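You operate a simulated robot arm through the tools that you are given. There is no shell and no other tool. Be economical: measure what you need, move in short steps, check, and stop when the job is done.

You run a simulated robot arm. Do the job below in one go: nothing can be reset, and whatever is moved stays where it is left.

JOB
Foil and crimp the piece named on the foiling card.
Fine: Wind the foil out into the green band first. Leave the piece in the crimper, lever up.

It is judged by the outcome, as a careful person would: the job done as asked, and still so three seconds after it is handed in. It fails if anything else is knocked over, pushed out of place, dropped, spilled or broken.

ROBOT AND FRAMES
A 7-joint arm with a two-finger parallel gripper, fixed in place. Base frame: the origin is at the foot of the arm, x ahead of it, y to its left, z up; the work surface is at about z = 920. Readings come in mm, rad, newtons and seconds.
With the tool pointing down near the work surface it reaches from about 280 to 680 mm from the base axis. Its first joint turns from -1.152 to 1.152 rad. Payload 1.57 kg.
The tool frame sits at the grasp point between the pads (the TCP): z along the fingers, y along the line on which they close. The tips reach 30 mm beyond it. The gripper opens to 110 mm. The fingers are 24 mm wide and 12 mm thick; the gripper's body (48 by 112 mm) begins 78 mm behind the TCP.
Orientation is told as [roll, pitch, yaw] about the base's x, y, z axes, in that order, counted from this pose: with the fingers straight down and closing along the base's y, the tool's x points along the base's -x, its y along +y and its z along -z.

CONTROLS
- The arm moves only by the tool jog_arm. Its argument "moves" is a list of rows, each a list of 7 numbers: the turn, a rotation vector about the tool's x, y, z in rad, then the shift along the tool's x, y, z in mm, then the closure in counts, from 0 (fully open) to 255 (shut). In form: [[wx, wy, wz, x, y, z, claw], ...]. A call has 1 to 12 rows; each row shifts and turns the commanded pose from where the row before left it, along the tool's axes as they then stand. A row lasts 0.2 s, in which the tool goes at most 50 mm and 0.15 rad; a call with a longer step from one row to the next is refused whole, and so is a gripper value outside its range. A pose out of reach is approached as far as the arm can. The call stops where the force on the tool passes 90 N (or 10 N more than at its start, if that is more) or the arm is blocked; 0.2 s more then pass. Each finger travels about 108 mm/s and halts on what it meets, pressing with about 29 N; the grip force reading is that of the motor and also rises with nothing between the fingers. The clock runs only during rows and for 0.2 s after the last one: add rows that do not move to give the fingers time. It gives the time, the measured TCP pose, the force on the tool (base axes), the opening and the grip force at its end, in the units of the frame above (readings bear some noise), with the torque about the TCP (base axes, N m) and any sound that the robot's microphone picked up.
- Cameras (640 x 400 px; columns grow to the right, rows downward): "scene" is fixed at [166, -399.4, 1391]; the picture's right is [0.72, -0.70, 0.00], its down [-0.47, -0.49, -0.74] and it looks along [0.51, 0.53, -0.68] (base axes); focal length 224 px, centre (320, 200). "wrist" rides on the gripper at [70, 16, -141] in the tool frame; the picture's right is [-0.23, 0.97, 0.00], its down [-0.85, -0.20, -0.48] and it looks along [-0.47, -0.11, 0.88] (tool axes); focal length 222 px, centre (320, 200). There is no depth. A picture from a camera that has moved, and an enlarged one, comes with that camera's place and axes in the base frame and with its lens.
- capture(camera): a new picture of that camera. The clock stands still meanwhile.
- inspect(camera, box): a new picture of the part [left, top, right, bottom] of that camera's present view, enlarged. The clock stands still meanwhile.
- job_done(): hands the job in; it is judged then, once.

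Go step by step. Nothing tells you positions but the pictures and the camera data: compare them with the known pose of the tool, close in by small moves and look again before you grip or let go. The budget is 120 turns and 68 pictures, counting those below and the enlarged ones. Unless the task says otherwise, let go and move clear before handing in, and close with one line.

The tools are called by a JSON object that holds its "api" and its "payload". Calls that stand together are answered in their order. jog_arm: Moves the arm, as the interface text tells. Its arguments: {"type":"object","properties":{"moves":{"type":"array","items":{"type":"array","items":{"type":"number"}}}},"required":["moves"]} The other tools are called the same way: capture (camera) takes a picture; inspect (camera, box) takes an enlarged picture of a part of a camera's view; job_done () hands the job in.

At the start:

```text
clock: 0.0
tool_pos: [401.3, -168.9, 1226.7]
tcp_rot: [-0.001, 0.0, 0.001]
contact_force: [0.4, 0.1, -0.3]
torque: [-0.03, 0.01, -0.02]
finger_gap: 110.0
grip_force: 0.1
```

scene: 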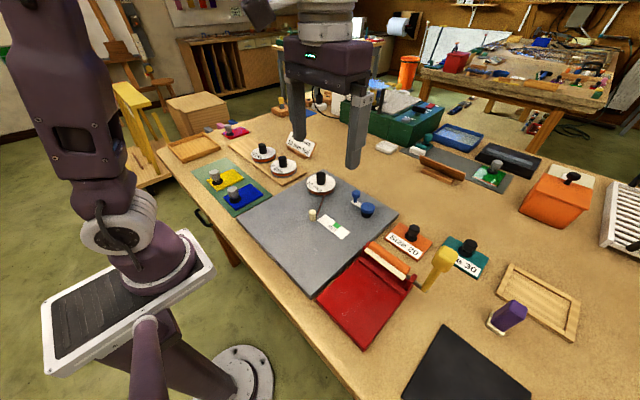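
wrist: 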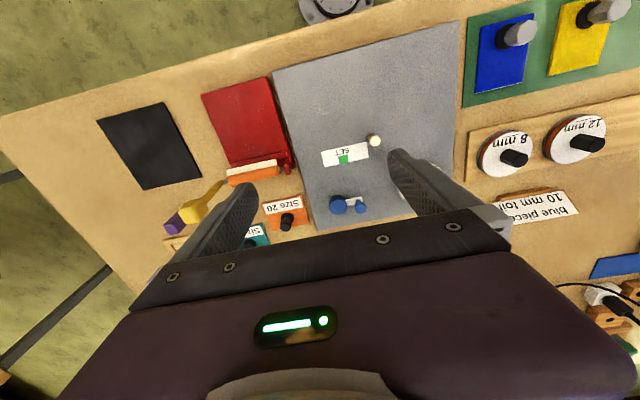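

I see a bench with a grey plate, foil reels (8, 12 mm, another on the plate), blue/yellow glass pieces, red crimper with yellow lever, and a card. I'll take enlarged views to read the details.

{"api": "inspect", "payload": {"camera": "scene", "box": [190, 110, 350, 210]}}

{"api": "inspect", "payload": {"camera": "scene", "box": [290, 170, 490, 295]}}

{"api": "inspect", "payload": {"camera": "wrist", "box": [450, 0, 640, 240]}}

{"api": "inspect", "payload": {"camera": "wrist", "box": [140, 70, 400, 250]}}

```text
4.00 times, centred on (270, 160) of scene
camera zoom: at [166.0, -399.4, 1391.0], right [0.72, -0.7, 0.0], down [-0.47, -0.49, -0.74], along [0.51, 0.53, -0.68], focal length 897 px, centre (520, 360)
```

zoom: 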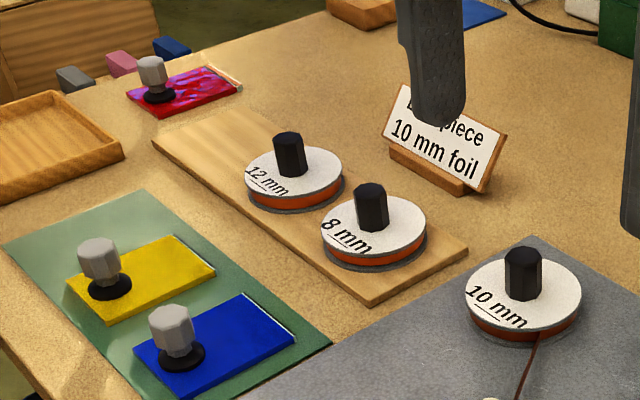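

```text
3.20 times, centred on (390, 232) of scene
camera zoom: at [166.0, -399.4, 1391.0], right [0.72, -0.7, 0.0], down [-0.47, -0.49, -0.74], along [0.51, 0.53, -0.68], focal length 718 px, centre (96, 96)
```

zoom: 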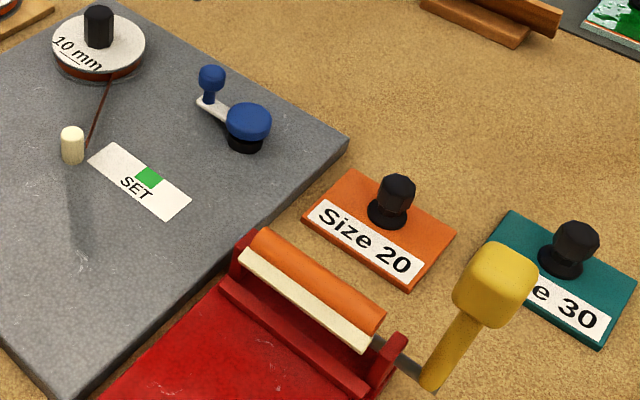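

```text
1.67 times, centred on (545, 120) of wrist
camera zoom: at [330.2, -152.7, 1367.9], right [0.23, 0.97, 0.0], down [0.85, -0.2, 0.48], along [0.47, -0.11, -0.88], focal length 370 px, centre (-55, 333)
```

zoom: 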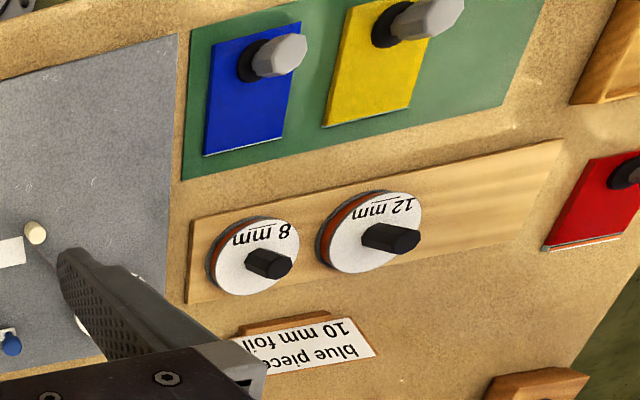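

```text
2.22 times, centred on (270, 160) of wrist
camera zoom: at [330.2, -152.7, 1367.9], right [0.23, 0.97, 0.0], down [0.85, -0.2, 0.48], along [0.47, -0.11, -0.88], focal length 494 px, centre (431, 289)
```

zoom: 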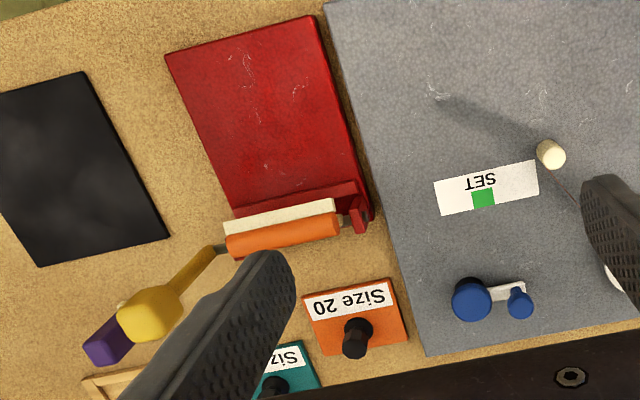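

The card reads "blue piece, 10 mm foil"; the 10 mm reel sits on the grey machine already. I'll move left to get a better view of the card and the pieces.

{"api": "jog_arm", "payload": {"moves": [[0, 0, 0, 10, 45, 0, 0], [0, 0, 0, 10, 45, 0, 0], [0, 0, 0, 10, 45, 0, 0], [0, 0, 0, 10, 45, 0, 0], [0, 0, 0, 10, 45, 0, 0], [0, 0, 0, 10, 45, 0, 0]]}}

{"api": "capture", "payload": {"camera": "wrist"}}

{"api": "inspect", "payload": {"camera": "scene", "box": [270, 110, 430, 210]}}

```text
clock: 1.4
tool_pos: [341.2, 101.4, 1224.4]
tcp_rot: [0.0, -0.001, -0.002]
contact_force: [1.5, -0.5, 0.2]
torque: [-0.01, 0.02, 0.01]
finger_gap: 110.2
grip_force: 0.0
```

```text
61 pictures are left
camera wrist: at [270.3, 119.5, 1365.0], right [0.23, 0.97, 0.0], down [0.85, -0.2, 0.48], along [0.47, -0.11, -0.88], focal length 222 px, centre (320, 200)
```

wrist: 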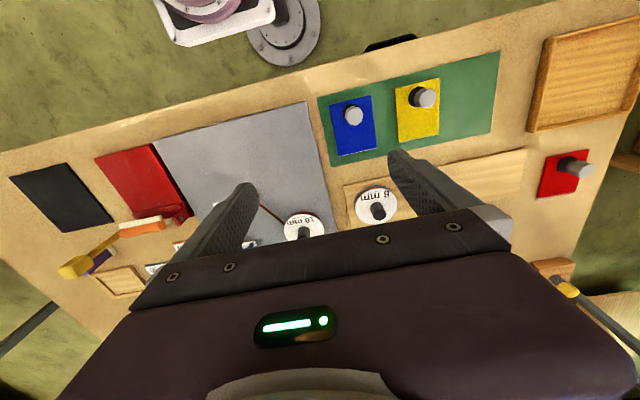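

```text
4.00 times, centred on (350, 160) of scene
camera zoom: at [166.0, -399.4, 1391.0], right [0.72, -0.7, 0.0], down [-0.47, -0.49, -0.74], along [0.51, 0.53, -0.68], focal length 897 px, centre (200, 360)
```

zoom: 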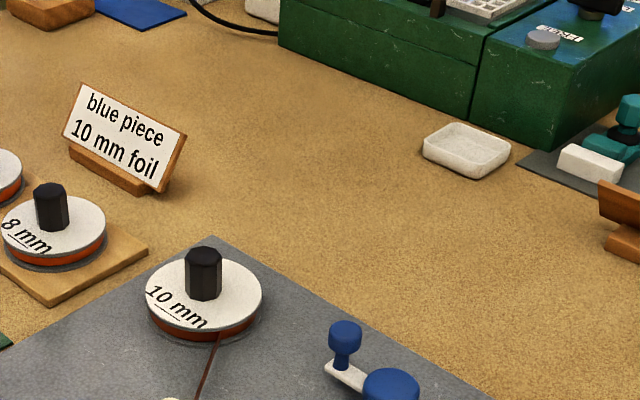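

The card is simply "blue piece / 10 mm foil". Now I'll move above the machine to study the crank, peg and SET band up close.

{"api": "jog_arm", "payload": {"moves": [[0, 0, 0, -28, -38, -10, 0], [0, 0, 0, -28, -38, 10, 0], [0, 0, 0, -28, -38, 25, 0], [0, 0, 0, -28, -38, 25, 0], [0, 0, 0, -28, -38, 25, 0], [0, 0, 0, -28, -38, 25, 0], [0, 0, 0, 0, -20, 25, 0], [0, 0, 0, 0, 0, 0, 0]]}}

{"api": "capture", "payload": {"camera": "wrist"}}

{"api": "inspect", "payload": {"camera": "scene", "box": [310, 220, 530, 400]}}

```text
refused: row 3 steps farther than a row can; nothing moved
```

```text
59 pictures are left
camera wrist: at [270.3, 119.5, 1365.0], right [0.23, 0.97, 0.0], down [0.85, -0.2, 0.48], along [0.47, -0.11, -0.88], focal length 222 px, centre (320, 200)
```

wrist: 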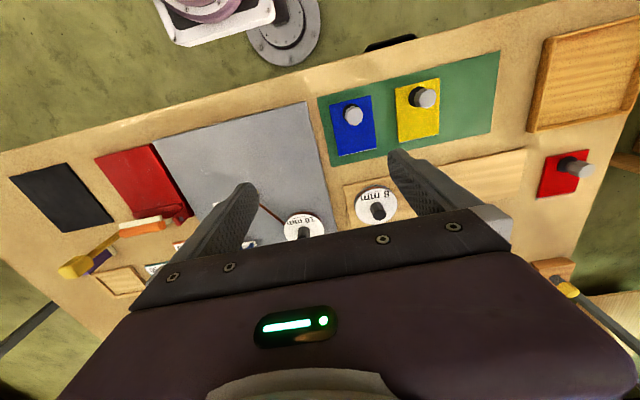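

```text
2.22 times, centred on (420, 310) of scene
camera zoom: at [166.0, -399.4, 1391.0], right [0.72, -0.7, 0.0], down [-0.47, -0.49, -0.74], along [0.51, 0.53, -0.68], focal length 498 px, centre (98, -44)
```

zoom: 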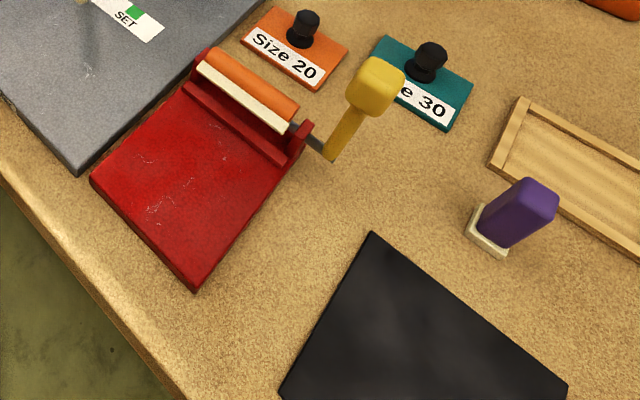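

The last move was refused for step length; I'll resend it with shorter steps.

{"api": "jog_arm", "payload": {"moves": [[0, 0, 0, -25, -35, 0, 0], [0, 0, 0, -25, -35, 20, 0], [0, 0, 0, -25, -35, 20, 0], [0, 0, 0, -25, -35, 20, 0], [0, 0, 0, -25, -35, 20, 0], [0, 0, 0, -25, -35, 20, 0], [0, 0, 0, -19, -40, 20, 0], [0, 0, 0, 0, 0, 20, 0], [0, 0, 0, 0, 0, 0, 0]]}}

{"api": "capture", "payload": {"camera": "wrist"}}

```text
clock: 3.4
tool_pos: [509.2, -148.7, 1085.9]
tcp_rot: [0.001, -0.001, 0.001]
contact_force: [0.5, 0.1, -0.1]
torque: [-0.02, 0.0, -0.02]
finger_gap: 110.0
grip_force: 0.0
```

```text
57 pictures are left
camera wrist: at [440.1, -132.7, 1226.5], right [0.23, 0.97, 0.0], down [0.86, -0.2, 0.48], along [0.47, -0.11, -0.88], focal length 222 px, centre (320, 200)
```

wrist: 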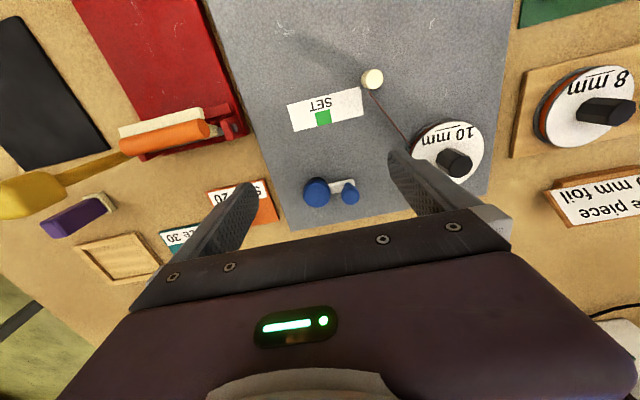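

{"api": "inspect", "payload": {"camera": "wrist", "box": [250, 50, 490, 220]}}

{"api": "inspect", "payload": {"camera": "wrist", "box": [70, 60, 290, 230]}}

{"api": "inspect", "payload": {"camera": "scene", "box": [350, 230, 450, 300]}}

```text
2.35 times, centred on (370, 135) of wrist
camera zoom: at [440.1, -132.7, 1226.5], right [0.23, 0.97, 0.0], down [0.86, -0.2, 0.48], along [0.47, -0.11, -0.88], focal length 523 px, centre (202, 353)
```

zoom: 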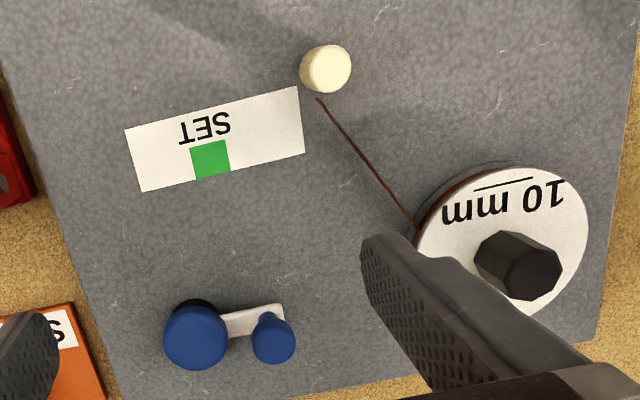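

```text
2.35 times, centred on (180, 145) of wrist
camera zoom: at [440.1, -132.7, 1226.5], right [0.23, 0.97, 0.0], down [0.86, -0.2, 0.48], along [0.47, -0.11, -0.88], focal length 523 px, centre (649, 329)
```

zoom: 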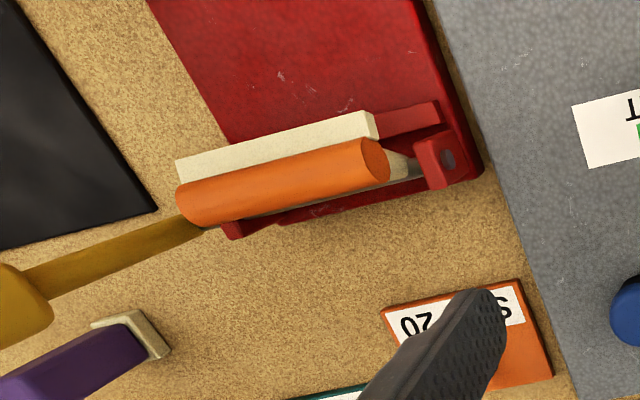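

```text
5.71 times, centred on (400, 265) of scene
camera zoom: at [166.0, -399.4, 1391.0], right [0.72, -0.7, 0.0], down [-0.47, -0.49, -0.74], along [0.51, 0.53, -0.68], focal length 1282 px, centre (-137, -171)
```

zoom: 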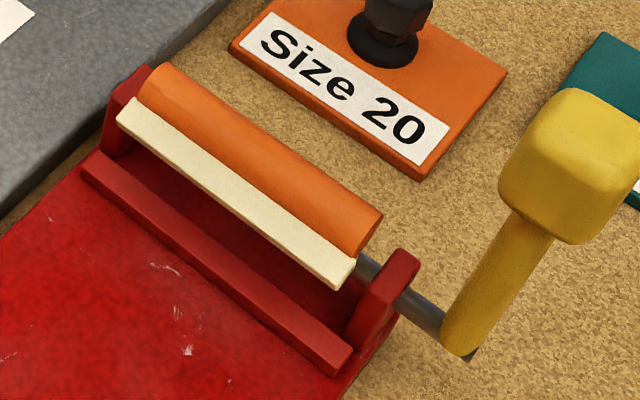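

Triangulating from both cameras: crank hub about (575,-169), top z≈950; crank handle about (578,-122), top z≈967. I'll hover above the handle and check.

{"api": "jog_arm", "payload": {"moves": [[0, 0, 0, -23, 9, 20, 60], [0, 0, 0, -23, 9, 20, 116], [0, 0, 0, -23, 9, 20, 116], [0, 0, 0, 0, 0, 6, 116], [0, 0, 0, 0, 0, 0, 116]]}}

{"api": "capture", "payload": {"camera": "wrist"}}

{"api": "inspect", "payload": {"camera": "scene", "box": [290, 140, 430, 240]}}

```text
clock: 4.6
tool_pos: [576.9, -122.9, 1019.6]
tcp_rot: [-0.001, 0.001, -0.002]
contact_force: [-0.7, -0.6, -0.1]
torque: [0.01, 0.01, 0.01]
finger_gap: 60.1
grip_force: 0.1
```

```text
53 pictures are left
camera wrist: at [506.9, -105.4, 1159.8], right [0.23, 0.97, 0.0], down [0.85, -0.2, 0.48], along [0.47, -0.11, -0.88], focal length 222 px, centre (320, 200)
```

wrist: 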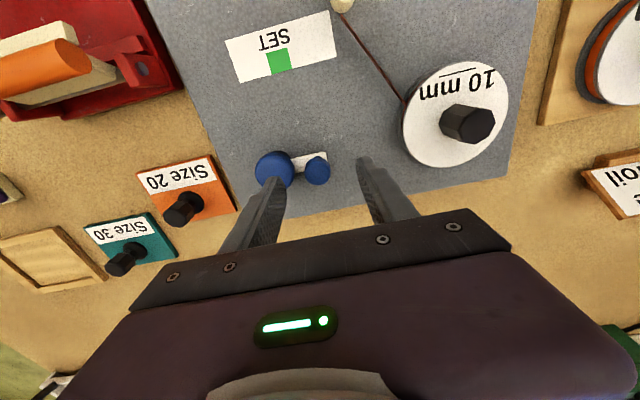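

```text
4.00 times, centred on (360, 190) of scene
camera zoom: at [166.0, -399.4, 1391.0], right [0.72, -0.7, 0.0], down [-0.47, -0.49, -0.74], along [0.51, 0.53, -0.68], focal length 897 px, centre (160, 240)
```

zoom: 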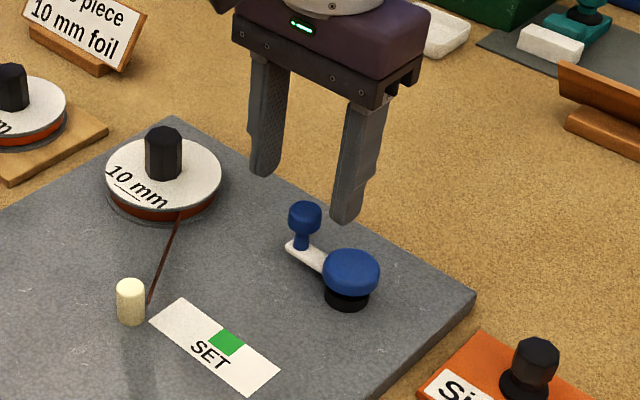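

Handle confirmed at about (580,-124), top ≈974; hub centre (574,-167), top ≈955. I'll lower so the tips stay just above the hub and grip the handle.

{"api": "jog_arm", "payload": {"moves": [[0, 0, 0, -3, -1, 15, 116], [0, 0, 0, 0, 0, 15, 116], [0, 0, 0, 0, 0, 0, 180], [0, 0, 0, 0, 0, 0, 225], [0, 0, 0, 0, 0, 0, 225]]}}

{"api": "inspect", "payload": {"camera": "scene", "box": [290, 140, 430, 240]}}

```text
clock: 5.8
tool_pos: [582.0, -125.5, 990.7]
tcp_rot: [0.0, 0.001, 0.0]
contact_force: [0.5, -0.4, -3.7]
torque: [-0.05, -0.1, 0.0]
finger_gap: 23.1
grip_force: 36.0
```

```text
4.00 times, centred on (360, 190) of scene
camera zoom: at [166.1, -399.4, 1390.9], right [0.72, -0.7, 0.0], down [-0.47, -0.49, -0.74], along [0.51, 0.53, -0.68], focal length 897 px, centre (160, 240)
```

zoom: 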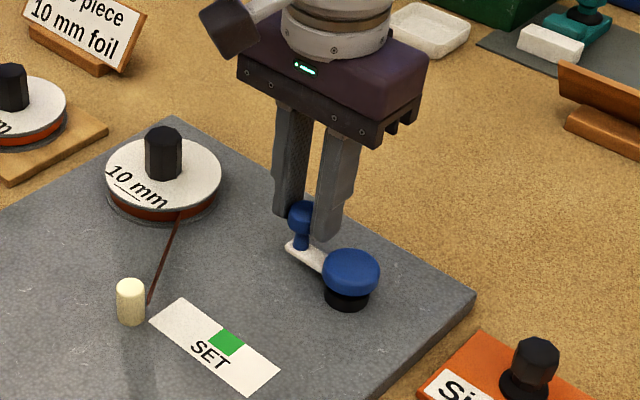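

The handle is held (gap 23 mm). I'll try a small counter-clockwise turn and watch the foil.

{"api": "jog_arm", "payload": {"moves": [[0, 0, 0, 5, 0.4, 0, 225], [0, 0, 0, 5.5, -0.2, 0, 225], [0, 0, 0, 5.2, -0.9, 0, 225], [0, 0, 0, 5, -1.5, 0, 225], [0, 0, 0, 0, 0, 0, 225]]}}

{"api": "inspect", "payload": {"camera": "scene", "box": [290, 140, 430, 240]}}

```text
clock: 7.0
tool_pos: [561.5, -128.1, 991.0]
tcp_rot: [-0.001, 0.001, -0.001]
contact_force: [11.9, -15.8, -7.0]
torque: [-0.46, -0.68, 0.2]
finger_gap: 23.1
grip_force: 35.2
```

```text
4.00 times, centred on (360, 190) of scene
camera zoom: at [166.5, -399.8, 1390.8], right [0.72, -0.7, 0.0], down [-0.47, -0.49, -0.74], along [0.51, 0.53, -0.68], focal length 897 px, centre (160, 240)
```

zoom: 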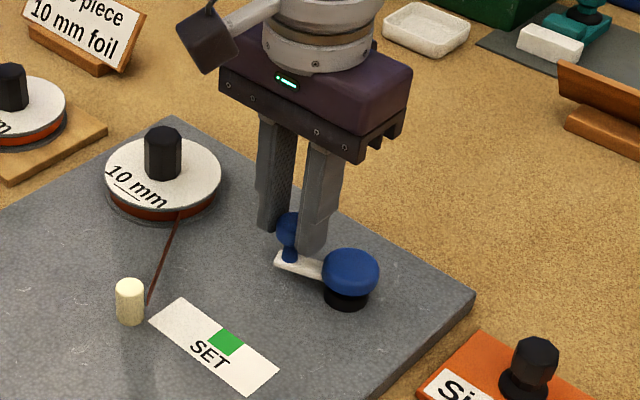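

The crank turned about 27° CCW with little visible change. A wrist close-up of the peg and foil will tell.

{"api": "capture", "payload": {"camera": "wrist"}}

{"api": "inspect", "payload": {"camera": "scene", "box": [295, 190, 365, 245]}}

```text
49 pictures are left
camera wrist: at [491.1, -110.9, 1131.7], right [0.23, 0.97, 0.0], down [0.85, -0.2, 0.48], along [0.47, -0.11, -0.88], focal length 222 px, centre (320, 200)
```

wrist: 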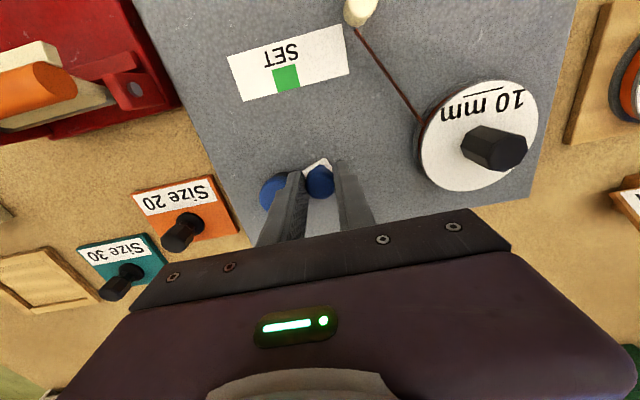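

```text
7.27 times, centred on (330, 218) of scene
camera zoom: at [166.5, -399.8, 1390.8], right [0.72, -0.7, 0.0], down [-0.47, -0.49, -0.74], along [0.51, 0.53, -0.68], focal length 1631 px, centre (247, 73)
```

zoom: 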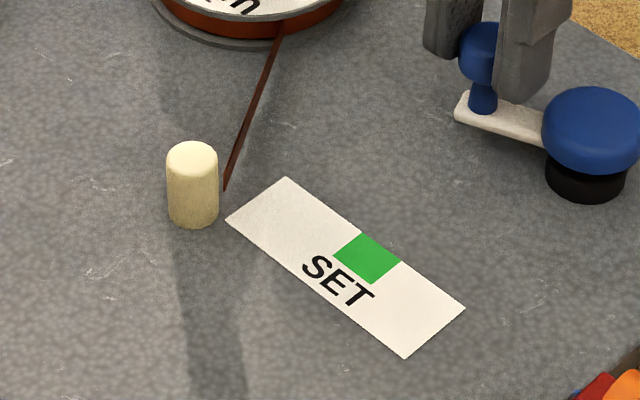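

No foil has come out CCW. I'll turn clockwise past the start and compare.

{"api": "jog_arm", "payload": {"moves": [[0, 0, 0, -7.2, 1.0, 0, 225], [0, 0, 0, -7.2, 0.4, 0, 225], [0, 0, 0, -7.2, -0.9, 0, 225], [0, 0, 0, -6.9, -2.1, 0, 225], [0, 0, 0, -6.5, -3.3, 0, 225], [0, 0, 0, -5.8, -4.4, 0, 225], [0, 0, 0, -4.9, -5.2, 0, 225], [0, 0, 0, 0, 0, 0, 225]]}}

{"api": "inspect", "payload": {"camera": "scene", "box": [295, 160, 405, 245]}}

```text
clock: 8.8
tool_pos: [610.3, -134.1, 990.9]
tcp_rot: [0.01, -0.008, 0.003]
contact_force: [20.7, 38.6, 4.8]
torque: [0.95, -0.07, -0.44]
finger_gap: 22.9
grip_force: 35.5
```

```text
4.71 times, centred on (350, 202) of scene
camera zoom: at [166.6, -398.3, 1391.2], right [0.72, -0.7, 0.0], down [-0.47, -0.49, -0.74], along [0.51, 0.53, -0.68], focal length 1055 px, centre (179, 188)
```

zoom: 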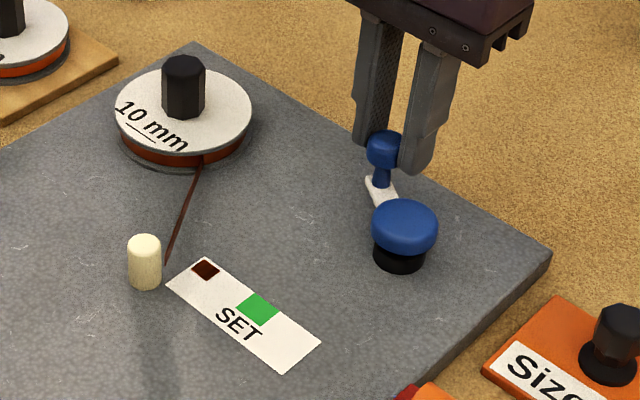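

Clockwise works: a dark foil marker has appeared on the SET strip, short of the green band. The handle slipped in the pads (about 8 mm), so I'll re-centre: crank centre ≈(571.5,-170.5), R≈48, handle ≈(602,-133).

{"api": "jog_arm", "payload": {"moves": [[0, 0, 0, 0, 0, 0, 165], [0, 0, 0, 4, 0.5, 0, 165], [0, 0, 0, 4, 0.5, 0, 165], [0, 0, 0, 0, 0, 0, 225], [0, 0, 0, 0, 0, 0, 225]]}}

{"api": "inspect", "payload": {"camera": "scene", "box": [305, 170, 405, 245]}}

{"api": "capture", "payload": {"camera": "wrist"}}

```text
clock: 10.0
tool_pos: [599.9, -136.9, 992.0]
tcp_rot: [0.002, -0.002, 0.001]
contact_force: [5.7, 3.6, -3.9]
torque: [0.1, -0.45, 0.09]
finger_gap: 23.1
grip_force: 35.7
```

```text
5.33 times, centred on (355, 208) of scene
camera zoom: at [166.2, -399.3, 1391.0], right [0.72, -0.7, 0.0], down [-0.47, -0.49, -0.74], along [0.51, 0.53, -0.68], focal length 1196 px, centre (133, 160)
```

zoom: 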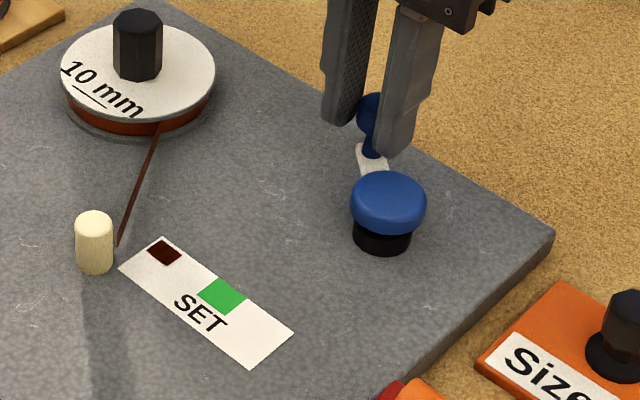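

```text
45 pictures are left
camera wrist: at [528.6, -120.3, 1131.5], right [0.23, 0.97, 0.0], down [0.85, -0.2, 0.48], along [0.47, -0.11, -0.88], focal length 222 px, centre (320, 200)
```

wrist: 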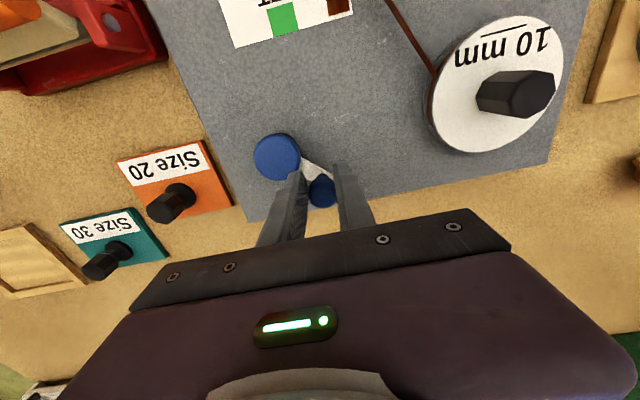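

Now hub ≈(575,-168), R≈43, handle at ≈46°. I'll continue clockwise to about -4° and check the marker.

{"api": "jog_arm", "payload": {"moves": [[0, 0, 0, -4.9, -5.6, 0, 225], [0, 0, 0, -3.8, -6.5, 0, 225], [0, 0, 0, -2.7, -6.9, 0, 225], [0, 0, 0, -1.5, -7.4, 0, 225], [0, 0, 0, -0.1, -7.5, 0, 225], [0, 0, 0, 0, 0, 0, 225]]}}

{"api": "inspect", "payload": {"camera": "scene", "box": [305, 170, 405, 245]}}

```text
clock: 11.4
tool_pos: [612.9, -172.7, 993.8]
tcp_rot: [0.0, -0.002, 0.001]
contact_force: [2.1, 5.3, 5.2]
torque: [0.22, -0.25, -0.17]
finger_gap: 23.2
grip_force: 35.8
```

```text
5.33 times, centred on (355, 208) of scene
camera zoom: at [166.0, -399.2, 1391.0], right [0.72, -0.7, 0.0], down [-0.47, -0.49, -0.74], along [0.51, 0.53, -0.68], focal length 1196 px, centre (133, 160)
```

zoom: 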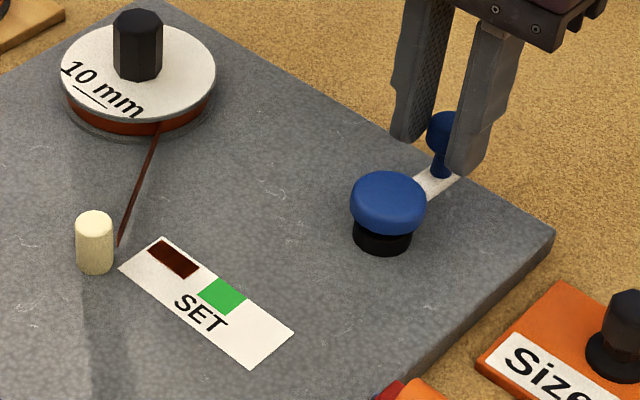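

The foil bar grows about 24 px per 50°; the green centre needs roughly 80° more. I'll go 70° and look.

{"api": "jog_arm", "payload": {"moves": [[0, 0, 0, 1.2, -7.4, 0.5, 225], [0, 0, 0, 2.4, -7.1, 0.5, 225], [0, 0, 0, 3.7, -6.5, 0.5, 225], [0, 0, 0, 4.7, -5.9, 0, 225], [0, 0, 0, 5.6, -4.9, 0, 225], [0, 0, 0, 6.5, -3.8, 0, 225], [0, 0, 0, 6.9, -2.7, 0, 225], [0, 0, 0, 0, 0, 0, 225]]}}

{"api": "inspect", "payload": {"camera": "scene", "box": [305, 170, 405, 245]}}

```text
clock: 13.2
tool_pos: [581.2, -211.9, 988.3]
tcp_rot: [0.001, 0.001, -0.001]
contact_force: [0.0, -0.5, 0.5]
torque: [-0.01, -0.02, -0.01]
finger_gap: 12.9
grip_force: 0.0
```

```text
5.33 times, centred on (355, 208) of scene
camera zoom: at [166.0, -399.4, 1391.0], right [0.72, -0.7, 0.0], down [-0.47, -0.49, -0.74], along [0.51, 0.53, -0.68], focal length 1196 px, centre (133, 160)
```

zoom: 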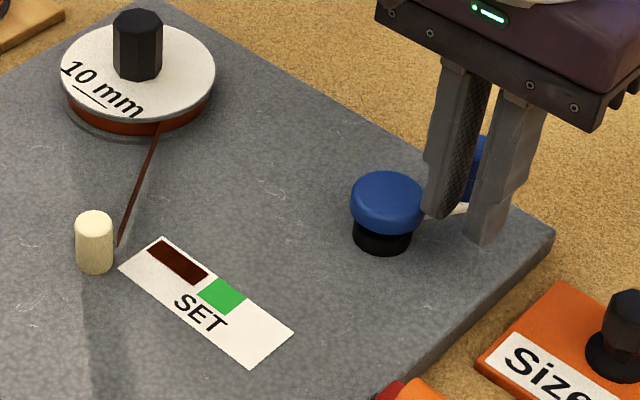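

The fingers slipped off the handle (crank now near -30°, foil just short of green). I'll rise, turn the gripper 60° so it closes tangentially, and look.

{"api": "jog_arm", "payload": {"moves": [[0, 0, 0, 0, 0, 25, 225], [0, 0, 0, 0, 0, 0, 225]]}}

```text
clock: 13.8
tool_pos: [580.3, -212.8, 964.2]
tcp_rot: [-0.001, 0.001, -0.001]
contact_force: [0.2, 0.4, 0.4]
torque: [0.0, 0.0, 0.0]
finger_gap: 12.9
grip_force: 0.0
```

That step went down by mistake (tool z points down), with no contact. Now rising properly.

{"api": "jog_arm", "payload": {"moves": [[0, 0, 0, 0, 0, -40, 225], [0, 0, 0.15, 0, 0, -25, 139], [0, 0, 0.15, 0, 0, 0, 139], [0, 0, 0.15, 0, 0, 0, 139], [0, 0, 0.15, 0, 0, 0, 139], [0, 0, 0.15, 0, 0, 0, 139], [0, 0, 0.15, 0, 0, 0, 139], [0, 0, 0.15, 0, 0, 0, 139], [0, 0, 0, 0, 0, 0, 139]]}}

{"api": "capture", "payload": {"camera": "wrist"}}

{"api": "inspect", "payload": {"camera": "scene", "box": [305, 170, 405, 245]}}

```text
clock: 15.8
tool_pos: [580.6, -211.9, 1029.8]
tcp_rot: [-0.001, 0.0, -1.052]
contact_force: [0.3, -0.5, -0.3]
torque: [0.02, 0.0, 0.03]
finger_gap: 50.1
grip_force: 0.1
```

```text
42 pictures are left
camera wrist: at [559.5, -142.5, 1170.2], right [0.96, 0.29, 0.0], down [0.25, -0.84, 0.48], along [0.14, -0.46, -0.88], focal length 222 px, centre (320, 200)
```

wrist: 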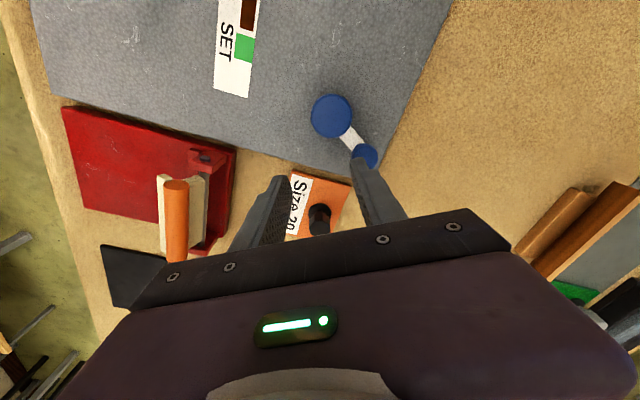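

```text
5.33 times, centred on (355, 208) of scene
camera zoom: at [166.0, -399.4, 1391.0], right [0.72, -0.7, 0.0], down [-0.47, -0.49, -0.74], along [0.51, 0.53, -0.68], focal length 1196 px, centre (133, 160)
```

zoom: 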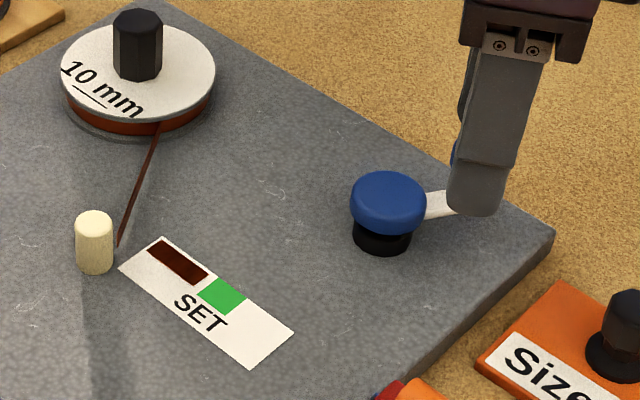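

Handle now ≈(616,-190), hub ≈(576,-168). I'll go over the handle, descend and grip it tangentially.

{"api": "jog_arm", "payload": {"moves": [[0, 0, 0, 0.7, 21, 0, 139], [0, 0, 0, 0.6, 20.6, 0, 139], [0, 0, 0, 0, 0, 22, 139], [0, 0, 0, 0, 0, 22, 139], [0, 0, 0, 0, 0, 0, 180], [0, 0, 0, 0, 0, 0, 225], [0, 0, 0, 0, 0, 0, 225]]}}

{"api": "capture", "payload": {"camera": "wrist"}}

```text
clock: 17.4
tool_pos: [615.3, -189.1, 986.6]
tcp_rot: [0.0, -0.001, -1.05]
contact_force: [0.2, 0.9, -1.8]
torque: [-0.17, -0.22, 0.02]
finger_gap: 23.0
grip_force: 35.6
```

```text
40 pictures are left
camera wrist: at [594.8, -119.7, 1126.9], right [0.96, 0.29, 0.0], down [0.25, -0.84, 0.48], along [0.14, -0.46, -0.88], focal length 222 px, centre (320, 200)
```

wrist: 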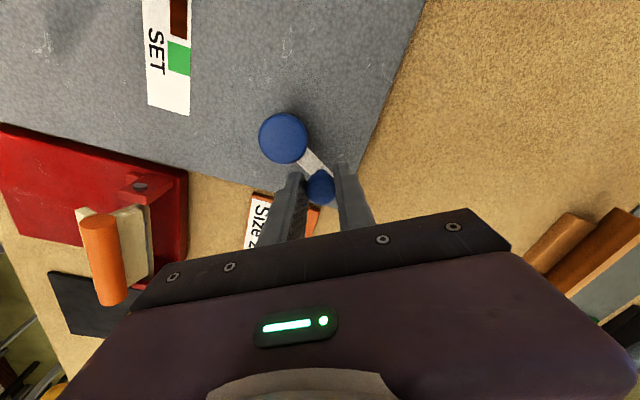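

Gripped squarely (gap 23). Continuing clockwise about 60°.

{"api": "jog_arm", "payload": {"moves": [[0, 0, 0, -3.4, -6.9, 0, 225], [0, 0, 0, -2.1, -7.3, 0, 225], [0, 0, 0, -0.8, -7.6, 0, 225], [0, 0, 0, 0.5, -7.7, 0, 225], [0, 0, 0, 1.9, -7.5, 0, 225], [0, 0, 0, 3.1, -7.0, 0, 225], [0, 0, 0, 0, 0, 0, 225]]}}

{"api": "inspect", "payload": {"camera": "scene", "box": [305, 170, 405, 245]}}

```text
clock: 19.0
tool_pos: [577.8, -212.1, 986.1]
tcp_rot: [-0.001, 0.001, -1.049]
contact_force: [8.8, 1.9, 3.2]
torque: [-0.17, -0.37, -0.35]
finger_gap: 23.0
grip_force: 34.9
```

```text
5.33 times, centred on (355, 208) of scene
camera zoom: at [166.2, -399.3, 1391.0], right [0.72, -0.7, 0.0], down [-0.47, -0.49, -0.74], along [0.51, 0.53, -0.68], focal length 1196 px, centre (133, 160)
```

zoom: 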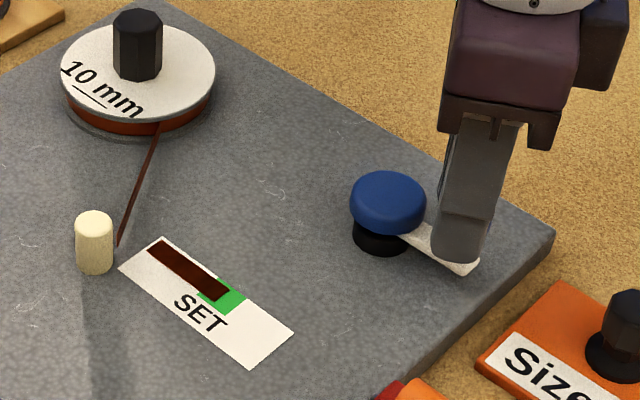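

The foil end sits mid-green. I'll let go, rise, and head towards the blue piece.

{"api": "jog_arm", "payload": {"moves": [[0, 0, 0, 0, 0, 0, 170], [0, 0, 0, 0, 0, 0, 139], [0, 0, 0, 0, 0, -30, 139], [0, 0, 0, 0, 0, -40, 139], [0, 0, -0.15, 0, 0, -40, 139], [0, 0, -0.15, 0, 0, -30, 139], [0, 0, -0.15, 0, 0, 0, 139], [0, 0, -0.15, 0, 0, 0, 139], [0, 0, -0.15, 0, 0, 0, 139], [0, 0, -0.15, 0, 0, 0, 139], [0, 0, -0.15, 0, 0, 0, 139], [0, 0, 0, 0, 0, 0, 139]]}}

{"api": "inspect", "payload": {"camera": "scene", "box": [280, 150, 420, 250]}}

```text
clock: 21.6
tool_pos: [578.7, -212.7, 1125.7]
tcp_rot: [0.0, 0.0, 0.001]
contact_force: [-0.1, -0.8, -0.2]
torque: [-0.01, -0.02, 0.0]
finger_gap: 49.9
grip_force: 0.1
```

```text
4.00 times, centred on (350, 200) of scene
camera zoom: at [166.0, -399.4, 1391.0], right [0.72, -0.7, 0.0], down [-0.47, -0.49, -0.74], along [0.51, 0.53, -0.68], focal length 897 px, centre (200, 200)
```

zoom: 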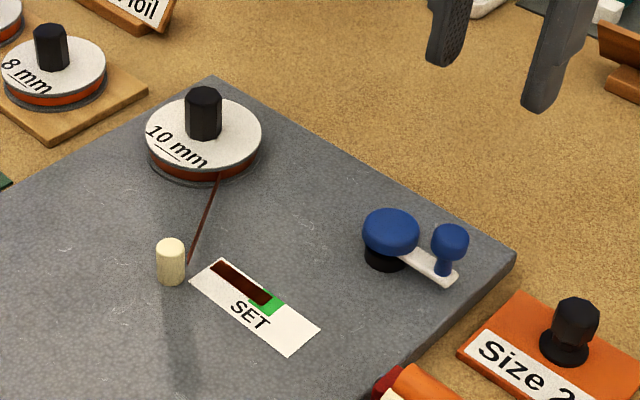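

Foil set holds in the green. Now over to the blue piece for a closer look.

{"api": "jog_arm", "payload": {"moves": [[0, 0, 0, 22, 44, 0, 60], [0, 0, 0, 22, 44, 0, 60], [0, 0, 0, 22, 44, 0, 60], [0, 0, 0, 22, 44, 5, 60], [0, 0, 0, 22, 44, 5, 60], [0, 0, 0, 22, 44, 5, 60], [0, 0, 0, 22, 44, 5, 60], [0, 0, 0, 22, 44, 5, 60], [0, 0, 0, 0, 0, 0, 60]]}}

{"api": "capture", "payload": {"camera": "wrist"}}

{"api": "inspect", "payload": {"camera": "scene", "box": [190, 150, 290, 225]}}

```text
clock: 23.6
tool_pos: [403.0, 139.0, 1099.9]
tcp_rot: [0.0, 0.0, 0.002]
contact_force: [-0.6, -0.3, 0.1]
torque: [-0.02, 0.0, -0.01]
finger_gap: 83.9
grip_force: 0.1
```

```text
37 pictures are left
camera wrist: at [331.6, 156.7, 1241.1], right [0.23, 0.97, 0.0], down [0.85, -0.2, 0.48], along [0.47, -0.11, -0.88], focal length 222 px, centre (320, 200)
```

wrist: 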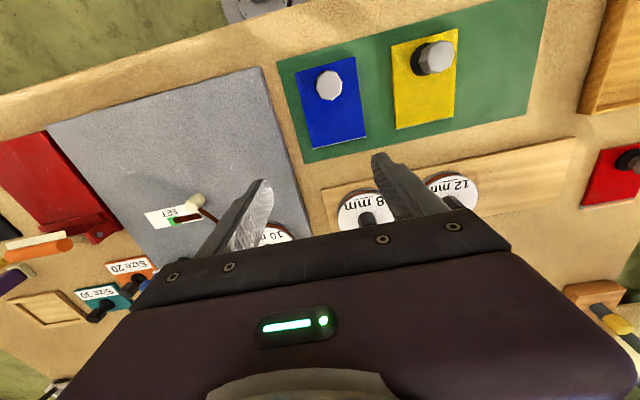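

```text
5.33 times, centred on (240, 188) of scene
camera zoom: at [166.0, -399.3, 1391.0], right [0.72, -0.7, 0.0], down [-0.47, -0.49, -0.74], along [0.51, 0.53, -0.68], focal length 1196 px, centre (747, 267)
```

zoom: 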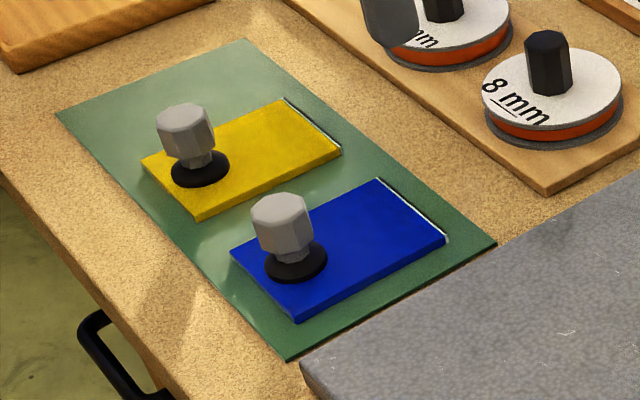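

The blue piece lies about x 317–420, y 132–202, pale bare edge facing +x, grey knob at ≈(341,167), top ≈951. I'll go over its knob.

{"api": "jog_arm", "payload": {"moves": [[0, 0, 0, 21, 9.5, 20, 139], [0, 0, 0, 21, 9.5, 25, 139], [0, 0, 0, 20, 9, 25, 139], [0, 0, 0, 0, 0, 30, 139], [0, 0, 0, 0, 0, 0, 139]]}}

{"api": "capture", "payload": {"camera": "wrist"}}

{"api": "inspect", "payload": {"camera": "scene", "box": [190, 130, 290, 205]}}

```text
clock: 24.8
tool_pos: [341.5, 167.5, 1003.2]
tcp_rot: [0.001, -0.001, 0.0]
contact_force: [-0.1, -0.6, -0.4]
torque: [0.01, -0.01, -0.02]
finger_gap: 50.3
grip_force: 0.0
```

```text
35 pictures are left
camera wrist: at [270.3, 183.9, 1143.4], right [0.23, 0.97, 0.0], down [0.86, -0.2, 0.48], along [0.47, -0.11, -0.88], focal length 222 px, centre (320, 200)
```

wrist: 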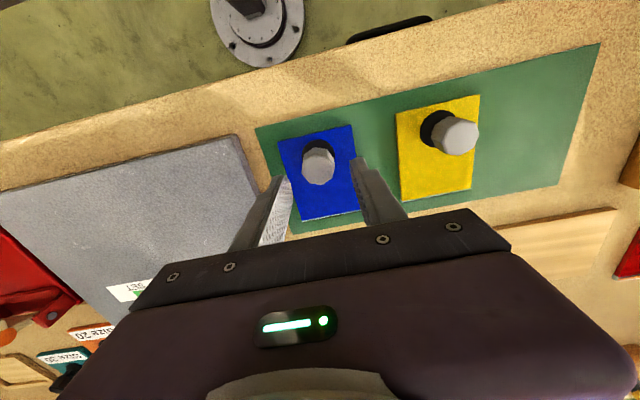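

```text
5.33 times, centred on (240, 168) of scene
camera zoom: at [166.0, -399.4, 1391.0], right [0.72, -0.7, 0.0], down [-0.47, -0.49, -0.74], along [0.51, 0.53, -0.68], focal length 1196 px, centre (747, 373)
```

zoom: 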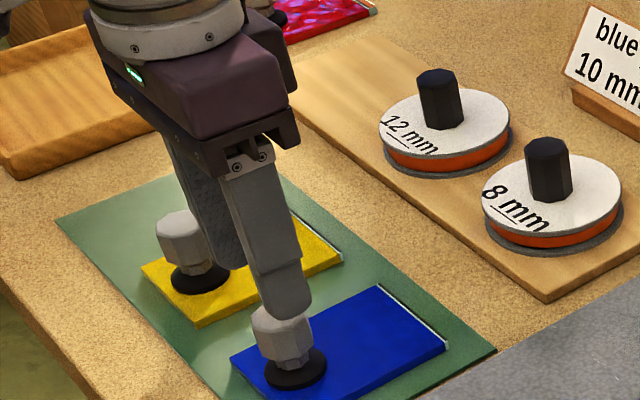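

The knob is centred between the fingers. Descend and grip.

{"api": "jog_arm", "payload": {"moves": [[0, 0, 0, 1, 0, 20, 139], [0, 0, 0, 0, 0, 17, 139], [0, 0, 0, 0, 0, 0, 200], [0, 0, 0, 0, 0, 0, 235], [0, 0, 0, 0, 0, 0, 235], [0, 0, 0, 0, 0, 0, 235]]}}

{"api": "inspect", "payload": {"camera": "scene", "box": [190, 130, 290, 205]}}

```text
clock: 26.2
tool_pos: [340.1, 166.8, 964.2]
tcp_rot: [0.0, -0.001, 0.002]
contact_force: [-0.8, 0.8, 0.4]
torque: [-0.02, 0.03, 0.02]
finger_gap: 30.9
grip_force: 25.6
```

```text
5.33 times, centred on (240, 168) of scene
camera zoom: at [166.1, -399.3, 1391.0], right [0.72, -0.7, 0.0], down [-0.47, -0.49, -0.74], along [0.51, 0.53, -0.68], focal length 1196 px, centre (747, 373)
```

zoom: 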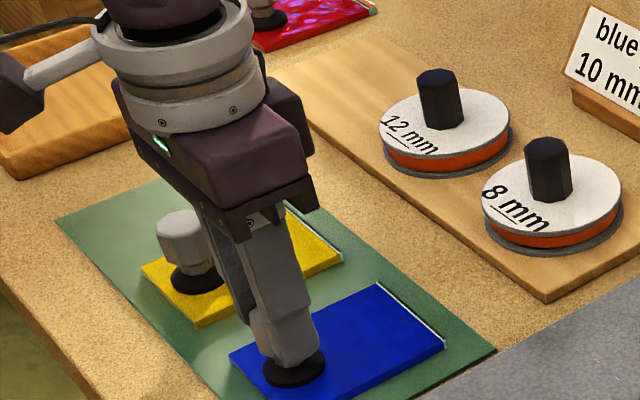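

Gripped (31 mm knob). Lift and carry over the plate, short of the cream post, then look.

{"api": "jog_arm", "payload": {"moves": [[0, 0, 0, 0, 0, -15, 235], [0, 0, 0, 0, 0, -30, 235], [0, 0, 0, 0, 0, -30, 235], [0, 0, 0, 0, -40, 0, 235], [0, 0, 0, 0, -43, 0, 235], [0, 0, 0, 0, -43, 0, 235], [0, 0, 0, -2, -43, 0, 235], [0, 0, 0, 0, -41, 0, 235], [0, 0, 0, 0, 0, 0, 235]]}}

{"api": "capture", "payload": {"camera": "wrist"}}

{"api": "inspect", "payload": {"camera": "scene", "box": [220, 130, 400, 265]}}

```text
clock: 28.2
tool_pos: [342.1, -42.5, 1042.6]
tcp_rot: [0.001, 0.0, -0.002]
contact_force: [0.0, -0.1, -0.5]
torque: [0.01, -0.01, 0.0]
finger_gap: 8.9
grip_force: 0.0
```

```text
32 pictures are left
camera wrist: at [273.3, -25.7, 1183.3], right [0.23, 0.97, 0.0], down [0.85, -0.2, 0.48], along [0.47, -0.11, -0.88], focal length 222 px, centre (320, 200)
```

wrist: 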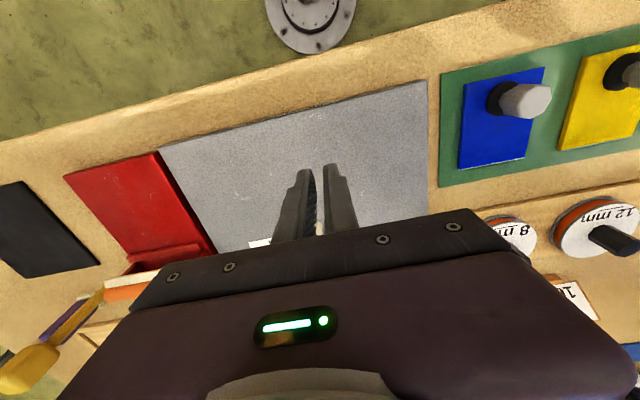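

```text
2.96 times, centred on (310, 198) of scene
camera zoom: at [166.0, -399.4, 1391.0], right [0.72, -0.7, 0.0], down [-0.47, -0.49, -0.74], along [0.51, 0.53, -0.68], focal length 664 px, centre (350, 207)
```

zoom: 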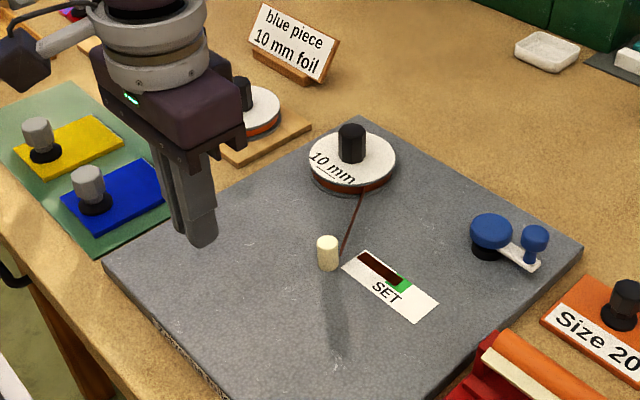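

The grip slipped and the piece stayed behind. I'll inspect the knob's shape and the piece's position before trying again.

{"api": "inspect", "payload": {"camera": "scene", "box": [205, 160, 275, 215]}}

{"api": "inspect", "payload": {"camera": "wrist", "box": [430, 40, 640, 190]}}

```text
7.27 times, centred on (240, 188) of scene
camera zoom: at [166.0, -399.4, 1391.0], right [0.72, -0.7, 0.0], down [-0.47, -0.49, -0.74], along [0.51, 0.53, -0.68], focal length 1631 px, centre (902, 291)
```

zoom: 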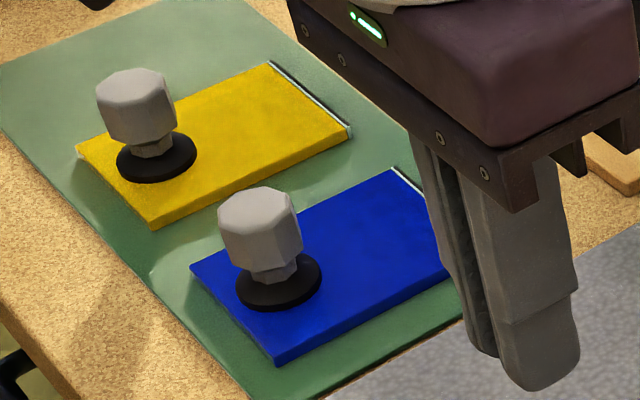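

```text
2.67 times, centred on (535, 115) of wrist
camera zoom: at [273.3, -25.7, 1183.3], right [0.23, 0.97, 0.0], down [0.85, -0.2, 0.48], along [0.47, -0.11, -0.88], focal length 592 px, centre (-253, 427)
```

zoom: 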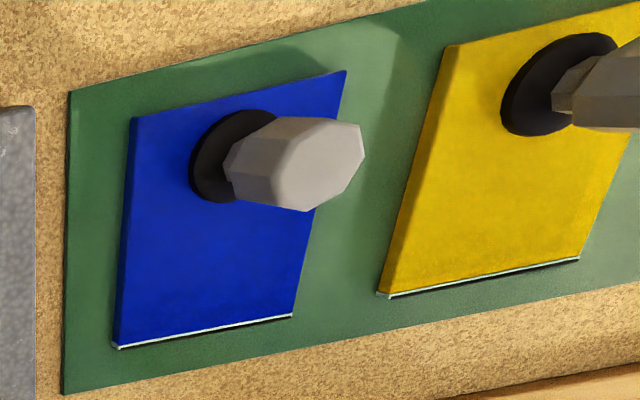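

The piece looks unmoved and the knob is an octagon about 32 mm across. I'll go back, grip a little lower with full closure, wait, and lift slowly.

{"api": "jog_arm", "payload": {"moves": [[0, 0, 0, 0.5, 43, 0, 139], [0, 0, 0, 0.5, 43, 0, 139], [0, 0, 0, 0.5, 43, 0, 139], [0, 0, 0, 0.5, 43, 0, 139], [0, 0, 0, 0, 37.5, 0, 139], [0, 0, 0, 0, 0, 20, 139], [0, 0, 0, 0, 0, 0, 139]]}}

{"api": "capture", "payload": {"camera": "wrist"}}

```text
clock: 29.8
tool_pos: [341.6, 168.6, 1019.4]
tcp_rot: [0.0, 0.0, 0.0]
contact_force: [0.3, -0.3, 0.0]
torque: [0.01, 0.0, -0.01]
finger_gap: 50.0
grip_force: 0.0
```

```text
28 pictures are left
camera wrist: at [270.6, 185.6, 1160.2], right [0.23, 0.97, 0.0], down [0.85, -0.2, 0.48], along [0.47, -0.11, -0.88], focal length 222 px, centre (320, 200)
```

wrist: 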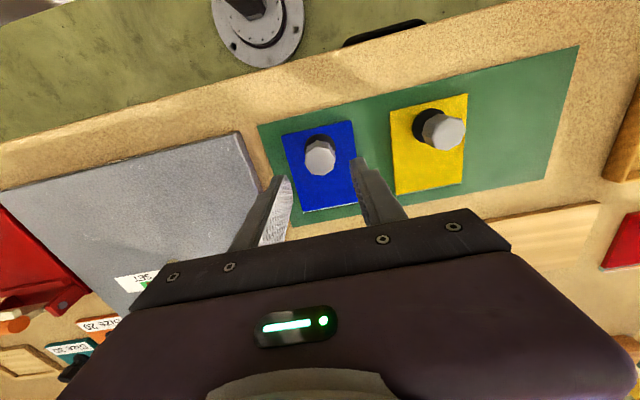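

Knob ≈(337,169). Descend, grip fully, and lift slowly a few millimetres.

{"api": "jog_arm", "payload": {"moves": [[0, 0, 0, 4, 0, 20, 139], [0, 0, 0, 0, 0, 20, 139], [0, 0, 0, 0, 0, 18, 139], [0, 0, 0, 0, 0, 0, 255], [0, 0, 0, 0, 0, 0, 255], [0, 0, 0, 0, 0, 0, 255], [0, 0, 0, 0, 0, 0, 255], [0, 0, 0, 0, 0, 0, 255], [0, 0, 0, 0, 0, 0, 255]]}}

{"api": "jog_arm", "payload": {"moves": [[0, 0, 0, 0, 0, -3, 255], [0, 0, 0, 0, 0, -3, 255], [0, 0, 0, 0, 0, -4, 255], [0, 0, 0, 0, 0, -5, 255], [0, 0, 0, 0, 0, 0, 255]]}}

```text
clock: 31.8
tool_pos: [336.6, 167.1, 960.3]
tcp_rot: [0.0, 0.0, 0.001]
contact_force: [0.1, 1.8, 7.1]
torque: [0.05, -0.17, 0.06]
finger_gap: 31.4
grip_force: 24.9
```

```text
clock: 33.0
tool_pos: [336.3, 167.1, 975.6]
tcp_rot: [0.0, 0.001, 0.001]
contact_force: [-0.3, -0.4, -1.3]
torque: [-0.01, 0.07, 0.0]
finger_gap: 31.2
grip_force: 25.4
```

Still at 31 mm after 15 mm of lift; checking whether the piece came along.

{"api": "inspect", "payload": {"camera": "scene", "box": [190, 130, 290, 205]}}

```text
5.33 times, centred on (240, 168) of scene
camera zoom: at [166.1, -399.4, 1391.0], right [0.72, -0.7, 0.0], down [-0.47, -0.49, -0.74], along [0.51, 0.53, -0.68], focal length 1196 px, centre (747, 373)
```

zoom: 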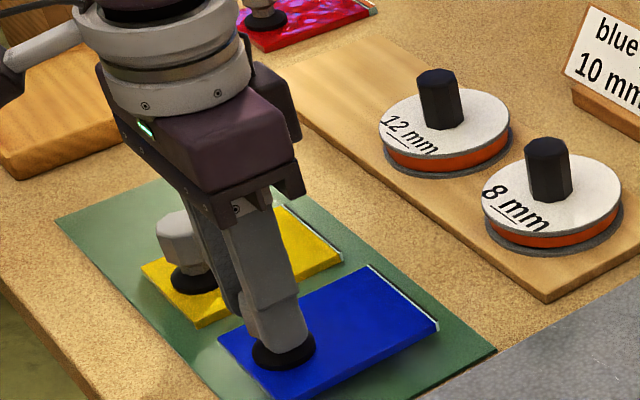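

It's lifted. Raise more gently, then carry slowly to the plate.

{"api": "jog_arm", "payload": {"moves": [[0, 0, 0, 0, 0, -8, 255], [0, 0, 0, 0, 0, -10, 255], [0, 0, 0, 0, 0, -10, 255], [0, 0, 0, 0, -10, -5, 255], [0, 0, 0, 0, -18, 0, 255], [0, 0, 0, 0, -20, 0, 255], [0, 0, 0, 0, -20, 0, 255], [0, 0, 0, 0, -20, 0, 255], [0, 0, 0, 0, -20, 0, 255], [0, 0, 0, 0, -20, 0, 255], [0, 0, 0, 0, -10, 0, 255]]}}

{"api": "jog_arm", "payload": {"moves": [[0, 0, 0, 0, -10, 0, 255], [0, 0, 0, 0, -18, 0, 255], [0, 0, 0, 0, -18, 0, 255], [0, 0, 0, 0, -16, 0, 255], [0, 0, 0, 0, -8, 0, 255], [0, 0, 0, 0, 0, 0, 255]]}}

{"api": "inspect", "payload": {"camera": "scene", "box": [220, 130, 400, 265]}}

```text
clock: 35.4
tool_pos: [335.9, 27.6, 1009.9]
tcp_rot: [-0.001, 0.0, 0.001]
contact_force: [-0.5, 0.3, -1.5]
torque: [0.01, 0.08, -0.03]
finger_gap: 31.4
grip_force: 24.8
```

```text
clock: 36.8
tool_pos: [336.0, -40.2, 1008.4]
tcp_rot: [0.0, 0.0, 0.001]
contact_force: [-0.2, 0.3, -2.2]
torque: [0.02, 0.05, -0.02]
finger_gap: 31.0
grip_force: 25.5
```

```text
2.96 times, centred on (310, 198) of scene
camera zoom: at [166.1, -399.4, 1391.0], right [0.72, -0.7, 0.0], down [-0.47, -0.49, -0.74], along [0.51, 0.53, -0.68], focal length 664 px, centre (350, 207)
```

zoom: 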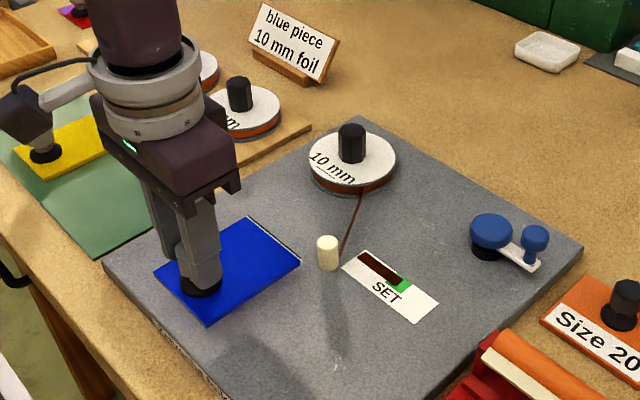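

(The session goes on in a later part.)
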